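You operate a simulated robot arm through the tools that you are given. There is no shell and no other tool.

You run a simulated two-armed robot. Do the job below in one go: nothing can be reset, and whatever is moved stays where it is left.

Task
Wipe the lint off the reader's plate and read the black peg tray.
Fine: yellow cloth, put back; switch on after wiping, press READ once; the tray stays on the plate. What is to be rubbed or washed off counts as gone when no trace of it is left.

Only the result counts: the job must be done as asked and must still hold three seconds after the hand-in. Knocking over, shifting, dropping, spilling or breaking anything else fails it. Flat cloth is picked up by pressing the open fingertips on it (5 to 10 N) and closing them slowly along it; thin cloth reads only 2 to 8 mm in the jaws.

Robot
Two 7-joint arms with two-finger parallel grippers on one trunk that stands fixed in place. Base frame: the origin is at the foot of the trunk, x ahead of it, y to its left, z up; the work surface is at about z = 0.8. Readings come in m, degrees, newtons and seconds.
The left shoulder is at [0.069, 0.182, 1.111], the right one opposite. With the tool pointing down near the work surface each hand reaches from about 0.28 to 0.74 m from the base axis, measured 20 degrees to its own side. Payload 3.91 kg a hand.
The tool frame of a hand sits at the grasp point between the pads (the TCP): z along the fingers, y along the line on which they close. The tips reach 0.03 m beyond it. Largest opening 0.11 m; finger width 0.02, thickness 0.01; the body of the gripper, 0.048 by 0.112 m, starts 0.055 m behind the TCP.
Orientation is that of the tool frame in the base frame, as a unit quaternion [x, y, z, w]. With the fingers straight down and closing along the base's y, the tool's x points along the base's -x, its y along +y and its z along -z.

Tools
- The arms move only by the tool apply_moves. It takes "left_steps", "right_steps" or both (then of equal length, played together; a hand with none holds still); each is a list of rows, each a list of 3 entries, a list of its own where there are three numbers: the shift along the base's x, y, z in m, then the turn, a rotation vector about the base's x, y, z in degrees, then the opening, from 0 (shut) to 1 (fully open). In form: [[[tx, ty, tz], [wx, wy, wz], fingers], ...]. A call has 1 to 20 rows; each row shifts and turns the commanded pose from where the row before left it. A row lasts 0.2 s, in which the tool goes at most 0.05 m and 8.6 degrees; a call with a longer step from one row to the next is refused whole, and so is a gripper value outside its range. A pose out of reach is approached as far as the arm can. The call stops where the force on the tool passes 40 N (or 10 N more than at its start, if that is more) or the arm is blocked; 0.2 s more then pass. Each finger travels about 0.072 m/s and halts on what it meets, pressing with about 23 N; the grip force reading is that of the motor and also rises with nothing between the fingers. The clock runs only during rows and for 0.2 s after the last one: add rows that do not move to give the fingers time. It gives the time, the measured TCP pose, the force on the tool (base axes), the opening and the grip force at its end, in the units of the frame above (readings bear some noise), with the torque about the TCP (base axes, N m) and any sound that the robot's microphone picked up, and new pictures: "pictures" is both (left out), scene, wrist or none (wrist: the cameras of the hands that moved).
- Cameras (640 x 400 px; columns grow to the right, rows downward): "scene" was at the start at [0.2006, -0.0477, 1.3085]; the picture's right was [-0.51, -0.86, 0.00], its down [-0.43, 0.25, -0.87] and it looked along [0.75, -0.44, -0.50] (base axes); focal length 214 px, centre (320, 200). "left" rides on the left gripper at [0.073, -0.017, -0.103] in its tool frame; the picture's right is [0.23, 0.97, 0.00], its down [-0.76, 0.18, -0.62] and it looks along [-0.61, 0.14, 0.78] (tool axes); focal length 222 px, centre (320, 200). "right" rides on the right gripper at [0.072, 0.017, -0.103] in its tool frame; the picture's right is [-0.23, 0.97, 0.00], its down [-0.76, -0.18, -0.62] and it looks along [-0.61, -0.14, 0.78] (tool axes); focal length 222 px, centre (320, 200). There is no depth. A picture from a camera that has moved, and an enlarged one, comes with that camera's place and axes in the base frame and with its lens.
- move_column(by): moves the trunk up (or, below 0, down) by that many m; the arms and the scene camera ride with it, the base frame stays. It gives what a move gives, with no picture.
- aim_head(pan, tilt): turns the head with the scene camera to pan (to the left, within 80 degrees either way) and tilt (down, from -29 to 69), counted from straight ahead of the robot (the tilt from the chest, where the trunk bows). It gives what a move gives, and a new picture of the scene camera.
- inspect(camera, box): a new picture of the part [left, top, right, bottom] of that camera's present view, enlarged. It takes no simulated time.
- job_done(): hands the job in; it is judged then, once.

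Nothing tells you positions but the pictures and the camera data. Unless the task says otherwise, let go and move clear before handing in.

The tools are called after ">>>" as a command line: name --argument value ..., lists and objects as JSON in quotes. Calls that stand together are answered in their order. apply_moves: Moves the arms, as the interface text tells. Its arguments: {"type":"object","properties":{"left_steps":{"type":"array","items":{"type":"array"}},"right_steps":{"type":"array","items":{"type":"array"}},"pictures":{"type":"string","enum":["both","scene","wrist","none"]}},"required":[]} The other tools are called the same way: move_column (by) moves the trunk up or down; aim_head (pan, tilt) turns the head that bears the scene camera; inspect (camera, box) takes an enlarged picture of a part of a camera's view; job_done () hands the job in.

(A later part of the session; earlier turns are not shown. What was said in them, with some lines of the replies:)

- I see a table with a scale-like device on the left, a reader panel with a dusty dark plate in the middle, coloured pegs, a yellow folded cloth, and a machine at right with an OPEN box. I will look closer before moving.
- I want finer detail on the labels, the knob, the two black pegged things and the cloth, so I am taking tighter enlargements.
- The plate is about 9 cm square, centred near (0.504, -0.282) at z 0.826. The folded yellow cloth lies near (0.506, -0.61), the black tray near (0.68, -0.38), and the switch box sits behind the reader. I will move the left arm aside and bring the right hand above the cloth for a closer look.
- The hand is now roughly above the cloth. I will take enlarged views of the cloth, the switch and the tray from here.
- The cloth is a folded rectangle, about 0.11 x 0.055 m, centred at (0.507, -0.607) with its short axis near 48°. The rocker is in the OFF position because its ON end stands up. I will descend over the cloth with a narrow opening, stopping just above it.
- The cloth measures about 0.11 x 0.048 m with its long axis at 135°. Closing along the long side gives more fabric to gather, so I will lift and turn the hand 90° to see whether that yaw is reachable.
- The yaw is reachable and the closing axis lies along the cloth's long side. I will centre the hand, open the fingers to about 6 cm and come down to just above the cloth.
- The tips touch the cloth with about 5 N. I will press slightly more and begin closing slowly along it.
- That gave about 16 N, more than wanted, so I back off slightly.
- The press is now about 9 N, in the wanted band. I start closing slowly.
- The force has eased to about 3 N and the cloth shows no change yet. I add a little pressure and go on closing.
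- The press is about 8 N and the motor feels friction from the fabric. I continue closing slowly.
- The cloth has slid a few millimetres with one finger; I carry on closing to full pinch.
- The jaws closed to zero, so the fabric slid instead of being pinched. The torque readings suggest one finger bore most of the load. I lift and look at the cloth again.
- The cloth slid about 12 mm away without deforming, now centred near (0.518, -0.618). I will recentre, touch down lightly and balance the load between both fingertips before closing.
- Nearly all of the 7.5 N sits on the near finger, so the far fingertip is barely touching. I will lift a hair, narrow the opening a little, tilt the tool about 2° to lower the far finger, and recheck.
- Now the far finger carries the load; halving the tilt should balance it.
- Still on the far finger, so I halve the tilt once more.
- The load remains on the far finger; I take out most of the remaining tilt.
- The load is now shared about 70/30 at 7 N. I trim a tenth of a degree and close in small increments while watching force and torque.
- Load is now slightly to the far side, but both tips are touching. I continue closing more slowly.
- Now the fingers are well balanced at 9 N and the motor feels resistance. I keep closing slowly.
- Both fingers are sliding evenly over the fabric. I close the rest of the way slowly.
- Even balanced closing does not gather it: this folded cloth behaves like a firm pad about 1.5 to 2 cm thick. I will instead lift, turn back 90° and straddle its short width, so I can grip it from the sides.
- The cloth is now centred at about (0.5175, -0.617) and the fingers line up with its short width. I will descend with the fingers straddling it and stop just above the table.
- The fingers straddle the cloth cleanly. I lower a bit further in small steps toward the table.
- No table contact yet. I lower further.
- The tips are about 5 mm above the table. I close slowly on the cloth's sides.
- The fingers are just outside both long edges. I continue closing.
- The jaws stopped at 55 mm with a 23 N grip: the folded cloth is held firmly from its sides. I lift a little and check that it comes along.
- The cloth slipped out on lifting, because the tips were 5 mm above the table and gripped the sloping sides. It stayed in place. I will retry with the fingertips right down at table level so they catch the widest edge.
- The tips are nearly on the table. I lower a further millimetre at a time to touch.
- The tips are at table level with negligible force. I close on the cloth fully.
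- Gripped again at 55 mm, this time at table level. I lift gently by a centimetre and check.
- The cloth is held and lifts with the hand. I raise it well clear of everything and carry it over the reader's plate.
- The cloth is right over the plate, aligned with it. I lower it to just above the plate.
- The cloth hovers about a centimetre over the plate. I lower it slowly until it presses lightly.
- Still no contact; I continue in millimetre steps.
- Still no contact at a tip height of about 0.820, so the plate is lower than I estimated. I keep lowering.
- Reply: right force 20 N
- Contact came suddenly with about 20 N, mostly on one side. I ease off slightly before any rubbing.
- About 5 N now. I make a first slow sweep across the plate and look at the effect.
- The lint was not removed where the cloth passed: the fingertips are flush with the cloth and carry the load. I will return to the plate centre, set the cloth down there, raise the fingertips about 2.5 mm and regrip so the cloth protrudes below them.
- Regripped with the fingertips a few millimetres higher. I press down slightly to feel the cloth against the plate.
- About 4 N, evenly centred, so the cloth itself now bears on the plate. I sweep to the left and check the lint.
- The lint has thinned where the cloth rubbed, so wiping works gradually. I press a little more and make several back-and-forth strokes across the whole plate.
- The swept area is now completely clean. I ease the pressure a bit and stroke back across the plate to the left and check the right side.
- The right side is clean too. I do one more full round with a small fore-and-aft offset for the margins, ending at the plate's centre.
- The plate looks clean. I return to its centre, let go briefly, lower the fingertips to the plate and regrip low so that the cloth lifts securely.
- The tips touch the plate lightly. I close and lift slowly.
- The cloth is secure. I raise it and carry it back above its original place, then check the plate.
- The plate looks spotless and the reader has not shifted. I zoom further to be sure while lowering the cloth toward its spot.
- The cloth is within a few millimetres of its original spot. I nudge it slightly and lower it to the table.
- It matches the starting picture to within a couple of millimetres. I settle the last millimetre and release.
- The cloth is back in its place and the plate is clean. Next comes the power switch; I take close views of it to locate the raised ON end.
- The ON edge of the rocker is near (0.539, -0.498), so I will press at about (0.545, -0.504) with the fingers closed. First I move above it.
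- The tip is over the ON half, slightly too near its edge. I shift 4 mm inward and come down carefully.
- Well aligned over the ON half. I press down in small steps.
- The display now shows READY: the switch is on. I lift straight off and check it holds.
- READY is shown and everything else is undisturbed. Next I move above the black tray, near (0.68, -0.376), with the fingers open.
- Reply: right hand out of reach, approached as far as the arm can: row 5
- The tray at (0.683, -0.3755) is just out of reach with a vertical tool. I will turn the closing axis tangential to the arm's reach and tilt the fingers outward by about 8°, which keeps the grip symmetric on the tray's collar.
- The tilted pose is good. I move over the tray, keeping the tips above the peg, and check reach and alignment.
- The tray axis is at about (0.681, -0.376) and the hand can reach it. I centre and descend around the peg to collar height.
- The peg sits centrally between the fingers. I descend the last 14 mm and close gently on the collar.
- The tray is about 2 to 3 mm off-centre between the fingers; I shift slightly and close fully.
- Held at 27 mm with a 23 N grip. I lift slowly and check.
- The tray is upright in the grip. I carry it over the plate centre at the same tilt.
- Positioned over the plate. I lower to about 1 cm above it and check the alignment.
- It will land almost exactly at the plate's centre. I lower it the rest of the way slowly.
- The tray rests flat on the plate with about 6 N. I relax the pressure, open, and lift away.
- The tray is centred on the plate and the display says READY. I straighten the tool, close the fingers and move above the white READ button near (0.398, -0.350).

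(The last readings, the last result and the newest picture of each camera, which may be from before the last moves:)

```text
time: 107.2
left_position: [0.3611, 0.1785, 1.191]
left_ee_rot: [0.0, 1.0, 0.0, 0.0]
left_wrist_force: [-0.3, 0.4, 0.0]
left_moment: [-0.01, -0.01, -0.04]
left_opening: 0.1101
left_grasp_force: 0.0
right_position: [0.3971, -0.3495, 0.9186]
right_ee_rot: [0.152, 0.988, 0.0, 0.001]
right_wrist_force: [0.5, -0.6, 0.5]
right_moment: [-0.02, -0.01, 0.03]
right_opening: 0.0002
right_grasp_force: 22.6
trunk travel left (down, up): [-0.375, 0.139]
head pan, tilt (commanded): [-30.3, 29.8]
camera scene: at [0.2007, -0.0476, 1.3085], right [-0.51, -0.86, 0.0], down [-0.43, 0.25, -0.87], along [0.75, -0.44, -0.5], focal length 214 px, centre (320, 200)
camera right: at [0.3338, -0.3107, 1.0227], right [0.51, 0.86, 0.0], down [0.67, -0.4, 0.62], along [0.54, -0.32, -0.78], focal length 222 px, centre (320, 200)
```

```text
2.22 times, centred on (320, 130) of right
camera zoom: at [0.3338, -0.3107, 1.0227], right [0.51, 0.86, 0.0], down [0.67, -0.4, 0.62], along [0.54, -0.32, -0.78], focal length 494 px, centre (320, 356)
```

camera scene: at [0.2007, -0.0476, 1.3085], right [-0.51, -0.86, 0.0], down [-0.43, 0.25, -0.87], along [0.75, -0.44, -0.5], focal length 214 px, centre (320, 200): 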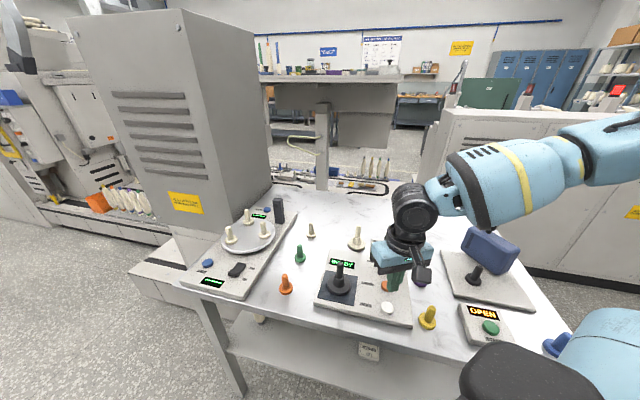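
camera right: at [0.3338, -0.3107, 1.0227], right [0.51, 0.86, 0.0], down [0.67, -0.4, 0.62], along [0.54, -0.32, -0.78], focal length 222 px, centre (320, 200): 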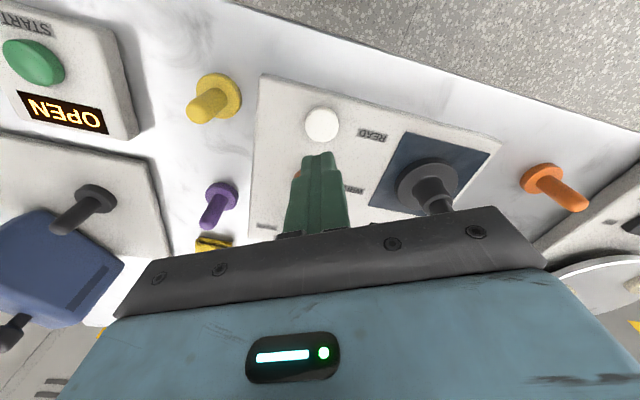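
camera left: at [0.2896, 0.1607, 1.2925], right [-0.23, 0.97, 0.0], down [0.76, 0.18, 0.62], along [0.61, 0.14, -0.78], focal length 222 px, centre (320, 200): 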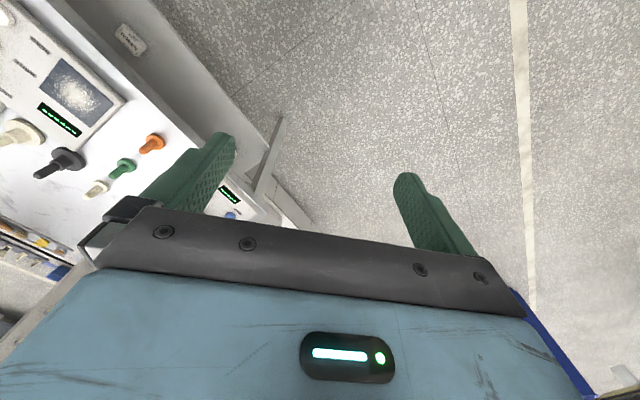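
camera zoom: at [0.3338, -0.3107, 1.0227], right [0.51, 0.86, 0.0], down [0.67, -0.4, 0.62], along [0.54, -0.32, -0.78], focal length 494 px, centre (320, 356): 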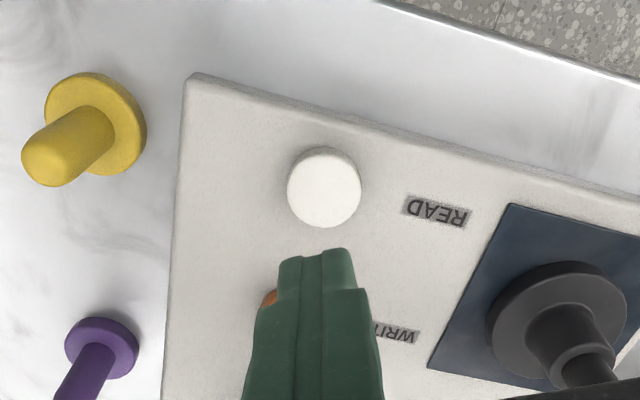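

The READ button is at about (0.394, -0.346). I adjust by a few millimetres and lower to just above it.

>>> apply_moves --right_steps '[[[-0.0035, 0.0035, -0.02], [0, 0, 0], 0.0], [[0, 0, -0.022], [0, 0, 0], 0.0], [[0, 0, 0], [0, 0, 0], 0.0]]' --pictures "none"

>>> inspect --camera "scene" --box '[350, 250, 430, 330]'

>>> inspect --camera "right" --box '[220, 40, 420, 220]'

```text
time: 108.0
left_position: [0.3596, 0.1788, 1.1899]
left_ee_rot: [-0.001, 1.0, -0.001, 0.0]
left_wrist_force: [-0.4, 1.1, -0.3]
left_moment: [0.02, 0.05, -0.02]
left_opening: 0.1103
left_grasp_force: 0.0
right_position: [0.3934, -0.3454, 0.8784]
right_ee_rot: [0.152, 0.988, -0.001, 0.0]
right_wrist_force: [0.4, 0.2, -0.1]
right_moment: [0.04, 0.01, 0.03]
right_opening: 0.0002
right_grasp_force: 22.8
trunk travel left (down, up): [-0.375, 0.139]
head pan, tilt (commanded): [-30.3, 29.8]
```

```text
5.00 times, centred on (390, 290) of scene
camera zoom: at [0.2004, -0.0476, 1.3086], right [-0.51, -0.86, 0.0], down [-0.43, 0.25, -0.87], along [0.75, -0.44, -0.5], focal length 1072 px, centre (-30, -250)
```

zoom: 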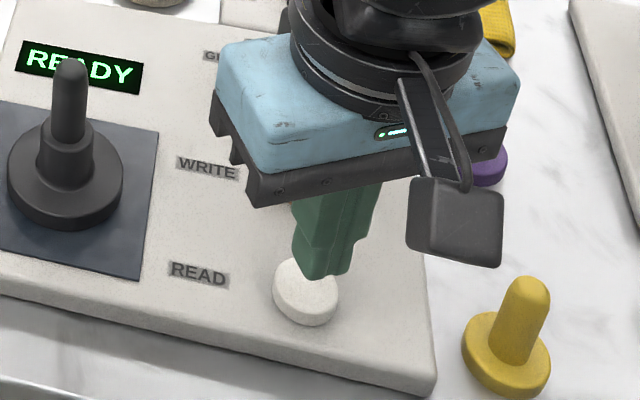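

```text
2.22 times, centred on (320, 130) of right
camera zoom: at [0.3291, -0.3078, 0.9821], right [0.51, 0.86, 0.0], down [0.67, -0.4, 0.62], along [0.54, -0.32, -0.78], focal length 494 px, centre (320, 356)
```

zoom: 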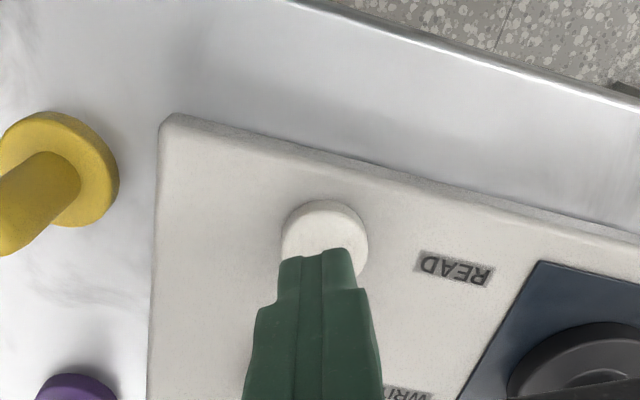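

Aligned within a few millimetres of the button's centre. I shift 3 mm and press down gradually in one continuous push.

>>> apply_moves --right_steps '[[[0, 0.003, 0], [0, 0, 0], 0.0], [[0, 0, -0.006], [0, 0, 0], 0.0], [[0, 0, -0.004], [0, 0, 0], 0.0], [[0, 0, 0], [0, 0, 0], 0.0]]' --pictures "none"

>>> inspect --camera "scene" --box '[350, 250, 430, 330]'

```text
time: 109.0
left_position: [0.3613, 0.1766, 1.1913]
left_ee_rot: [-0.001, 1.0, 0.0, 0.0]
left_wrist_force: [0.0, 0.5, -0.8]
left_moment: [-0.03, 0.02, -0.01]
left_opening: 0.1102
left_grasp_force: 0.1
right_position: [0.3931, -0.3428, 0.8693]
right_ee_rot: [0.152, 0.988, 0.0, 0.001]
right_wrist_force: [0.2, 0.1, 0.0]
right_moment: [0.02, 0.03, -0.01]
right_opening: 0.0001
right_grasp_force: 23.6
trunk travel left (down, up): [-0.375, 0.139]
head pan, tilt (commanded): [-30.3, 29.8]
```

```text
5.00 times, centred on (390, 290) of scene
camera zoom: at [0.2006, -0.0477, 1.3085], right [-0.51, -0.86, 0.0], down [-0.43, 0.25, -0.87], along [0.75, -0.44, -0.5], focal length 1072 px, centre (-30, -250)
```

zoom: 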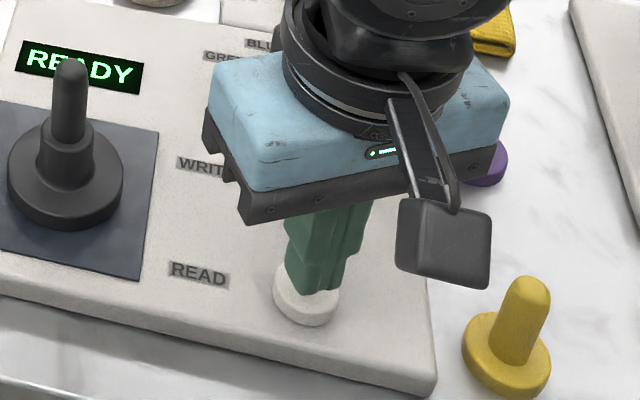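

>>> apply_moves --right_steps '[[[0, 0, -0.003], [0, 0, 0], 0.0], [[0, 0, -0.002], [0, 0, 0], 0.0], [[0, 0, 0], [0, 0, 0], 0.0]]' --pictures "none"

>>> inspect --camera "scene" --box '[310, 250, 430, 330]'

```text
time: 109.8
left_position: [0.3608, 0.1776, 1.1915]
left_ee_rot: [-0.001, 1.0, 0.0, -0.001]
left_wrist_force: [-0.9, 0.1, 0.5]
left_moment: [-0.02, -0.02, -0.04]
left_opening: 0.1098
left_grasp_force: 0.0
right_position: [0.3938, -0.3428, 0.8644]
right_ee_rot: [0.152, 0.988, -0.001, 0.001]
right_wrist_force: [0.4, 0.1, -0.1]
right_moment: [-0.01, -0.01, -0.03]
right_opening: 0.0
right_grasp_force: 23.2
trunk travel left (down, up): [-0.375, 0.139]
head pan, tilt (commanded): [-30.3, 29.8]
```

```text
5.00 times, centred on (370, 290) of scene
camera zoom: at [0.2006, -0.0477, 1.3085], right [-0.51, -0.86, 0.0], down [-0.43, 0.25, -0.87], along [0.75, -0.44, -0.5], focal length 1072 px, centre (70, -250)
```

zoom: 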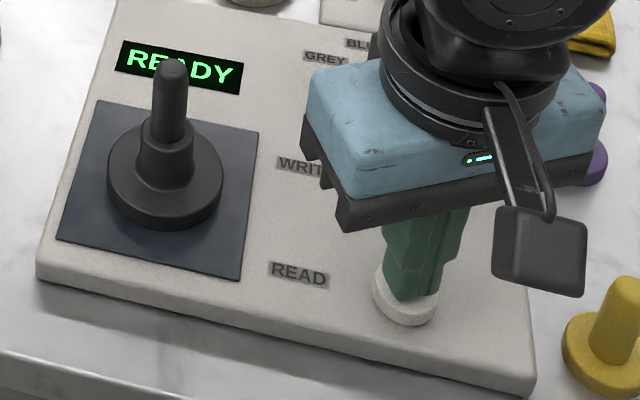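

>>> apply_moves --right_steps '[[[0, 0, -0.002], [0, 0, 0], 0.0], [[0, 0, -0.001], [0, 0, 0], 0.0], [[0, 0, 0], [0, 0, 0], 0.0]]' --pictures "none"

>>> inspect --camera "scene" --box '[310, 250, 430, 330]'

```text
time: 110.6
left_position: [0.3606, 0.1775, 1.1903]
left_ee_rot: [-0.001, 1.0, 0.001, 0.0]
left_wrist_force: [-0.6, -0.8, 0.3]
left_moment: [0.0, 0.02, 0.0]
left_opening: 0.11
left_grasp_force: 0.0
right_position: [0.3934, -0.3444, 0.8615]
right_ee_rot: [0.152, 0.988, -0.001, 0.001]
right_wrist_force: [-0.6, 0.6, -1.3]
right_moment: [0.0, 0.01, -0.02]
right_opening: 0.0003
right_grasp_force: 23.4
trunk travel left (down, up): [-0.375, 0.139]
head pan, tilt (commanded): [-30.3, 29.8]
```

```text
5.00 times, centred on (370, 290) of scene
camera zoom: at [0.2006, -0.0477, 1.3085], right [-0.51, -0.86, 0.0], down [-0.43, 0.25, -0.87], along [0.75, -0.44, -0.5], focal length 1072 px, centre (70, -250)
```

zoom: 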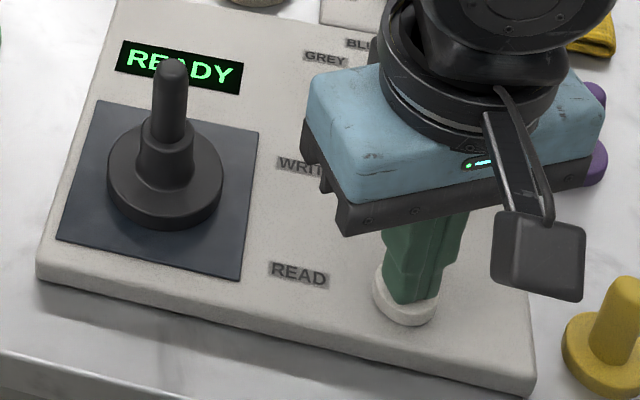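

>>> apply_moves --right_steps '[[[0, 0, -0.002], [0, 0, 0], 0.0], [[0, 0, -0.001], [0, 0, 0], 0.0], [[0, 0, 0], [0, 0, 0], 0.0]]' --pictures "none"

>>> inspect --camera "scene" --box '[310, 250, 430, 330]'

```text
time: 111.4
left_position: [0.3617, 0.1789, 1.1913]
left_ee_rot: [-0.001, 1.0, -0.001, 0.0]
left_wrist_force: [0.8, -1.3, -0.3]
left_moment: [0.03, 0.05, -0.03]
left_opening: 0.1096
left_grasp_force: 0.1
right_position: [0.3938, -0.3431, 0.859]
right_ee_rot: [0.152, 0.988, 0.001, 0.001]
right_wrist_force: [-2.0, -1.5, 2.0]
right_moment: [0.03, 0.05, 0.03]
right_opening: 0.0003
right_grasp_force: 22.7
trunk travel left (down, up): [-0.375, 0.139]
head pan, tilt (commanded): [-30.3, 29.8]
heard: click
```

```text
5.00 times, centred on (370, 290) of scene
camera zoom: at [0.2004, -0.0477, 1.3086], right [-0.51, -0.86, 0.0], down [-0.43, 0.25, -0.87], along [0.75, -0.44, -0.5], focal length 1072 px, centre (70, -250)
```

zoom: 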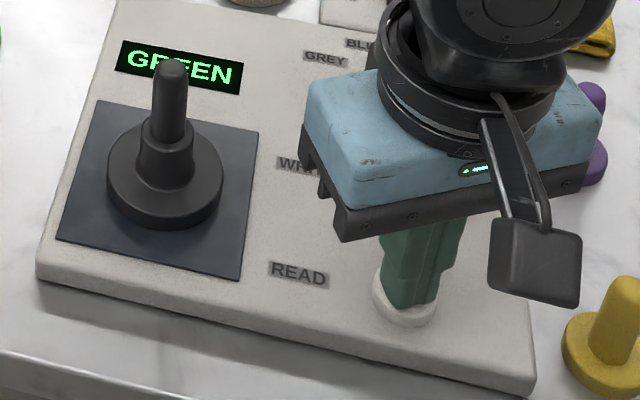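

A click was heard and the display now reads GREEN: the tray has been read. I lift straight off and move clear without touching the button again.

>>> apply_moves --right_steps '[[[0, 0, 0.02], [0, 0, 0], 0.0], [[0, 0, 0.04], [0, 0, 0], 0.0], [[0, 0, 0.04], [0, 0, 0], 0.0], [[0, 0, 0.04], [0, 0, 0], 0.0], [[0, 0, 0.04], [0, 0, 0], 0.0], [[-0.02, -0.03, 0.03], [0, 0, 0], 0.0], [[-0.02, -0.03, 0.03], [0, 0, 0], 0.0], [[-0.02, -0.03, 0.03], [0, 0, 0], 0.0], [[0, 0, 0], [0, 0, 0], 0.0]]'

>>> inspect --camera "scene" --box '[290, 220, 450, 330]'

>>> inspect --camera "scene" --box '[395, 225, 445, 275]'

>>> inspect --camera "scene" --box '[180, 190, 320, 310]'

>>> inspect --camera "scene" --box '[420, 210, 600, 370]'

```text
time: 113.4
left_position: [0.3629, 0.1794, 1.1911]
left_ee_rot: [-0.001, 1.0, 0.0, 0.0]
left_wrist_force: [-0.7, 0.4, 0.3]
left_moment: [0.02, 0.0, -0.03]
left_opening: 0.1101
left_grasp_force: 0.1
right_position: [0.3354, -0.4311, 1.1267]
right_ee_rot: [0.152, 0.988, -0.001, 0.0]
right_wrist_force: [-0.3, 0.7, -0.1]
right_moment: [0.0, 0.02, -0.02]
right_opening: 0.0
right_grasp_force: 23.8
trunk travel left (down, up): [-0.375, 0.139]
head pan, tilt (commanded): [-30.3, 29.8]
camera scene: at [0.2013, -0.0474, 1.3084], right [-0.5, -0.86, 0.0], down [-0.43, 0.25, -0.87], along [0.75, -0.44, -0.5], focal length 214 px, centre (320, 200)
camera right: at [0.2703, -0.393, 1.2307], right [0.51, 0.86, 0.0], down [0.67, -0.4, 0.62], along [0.54, -0.32, -0.78], focal length 222 px, centre (320, 200)
```

scene: 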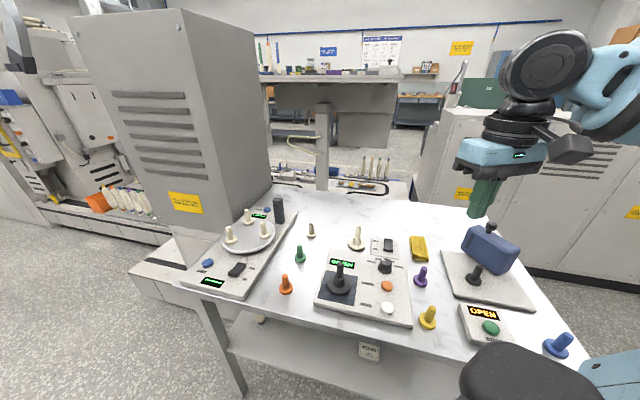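
right: 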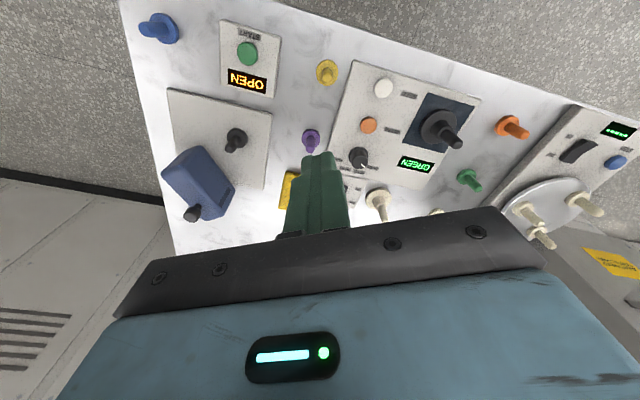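

```text
3.64 times, centred on (370, 275) of scene
camera zoom: at [0.2013, -0.0474, 1.3084], right [-0.5, -0.86, 0.0], down [-0.43, 0.25, -0.87], along [0.75, -0.44, -0.5], focal length 780 px, centre (138, -73)
```

zoom: 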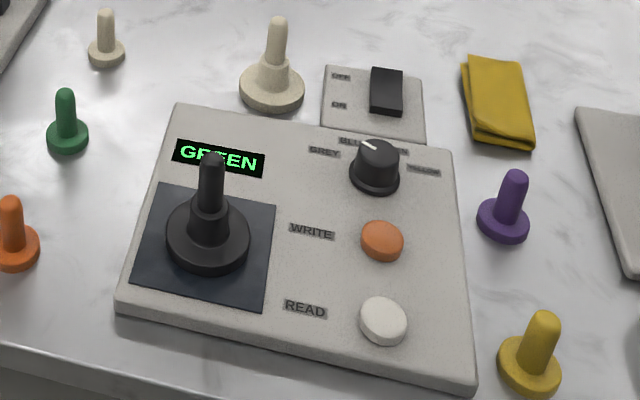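

```text
8.00 times, centred on (420, 250) of scene
camera zoom: at [0.2013, -0.0474, 1.3084], right [-0.5, -0.86, 0.0], down [-0.43, 0.25, -0.87], along [0.75, -0.44, -0.5], focal length 1716 px, centre (-480, -200)
```

zoom: 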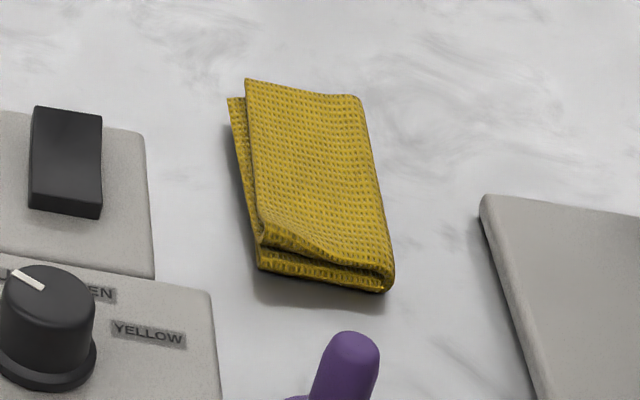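

```text
3.33 times, centred on (250, 250) of scene
camera zoom: at [0.2013, -0.0474, 1.3084], right [-0.5, -0.86, 0.0], down [-0.43, 0.25, -0.87], along [0.75, -0.44, -0.5], focal length 715 px, centre (553, 33)
```

zoom: 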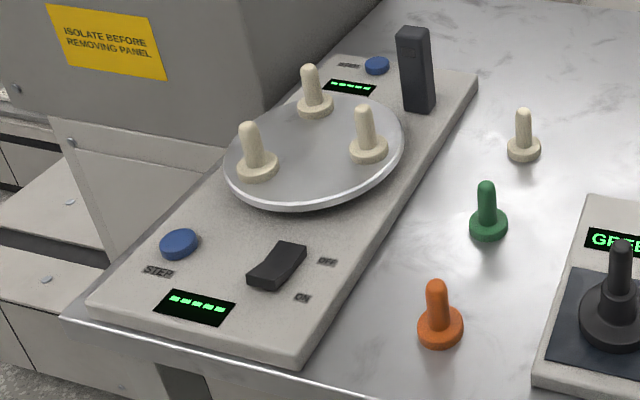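

```text
2.50 times, centred on (510, 290) of scene
camera zoom: at [0.2013, -0.0474, 1.3084], right [-0.5, -0.86, 0.0], down [-0.43, 0.25, -0.87], along [0.75, -0.44, -0.5], focal length 536 px, centre (-155, -25)
```

zoom: 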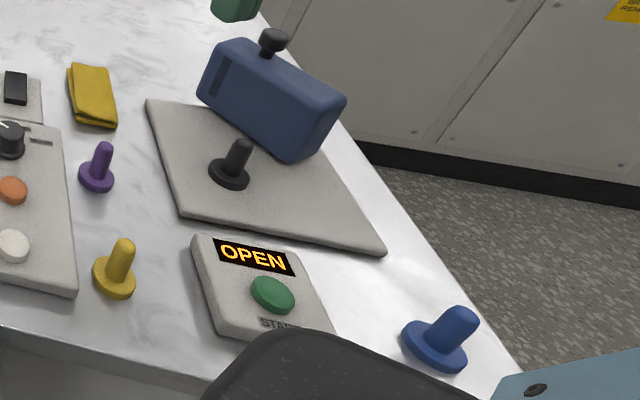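

The plate is clean and the cloth is back in its place. The switch is on, the black tray stands on the plate with its read-out showing GREEN, and nothing else has moved. Both hands are clear, so I hand the job in.

>>> job_done

```text
The job is handed in.
```

I wiped the lint off the reader's plate, put the black peg tray on it and read it. The display shows **GREEN**. The job is handed in; no verdict came back.

- **Wiping:** The plate shows no trace of lint in close-up. The yellow cloth is back within a few millimetres of where it lay. It slid about 12 mm and slipped from the grip once before I had it firmly.
- **Reading:** I switched the reader on only after wiping, and it showed READY. I then set the tray on the plate and pressed READ once. I heard one click and the display changed to GREEN.
- **Tray:** There are two black pegged objects. I took the larger one beside the reader as the tray and left the smaller one on the grey plate alone. It is standing at the plate's centre.
- **Everything else:** In the last pictures nothing else had moved, and both hands were clear of the table.
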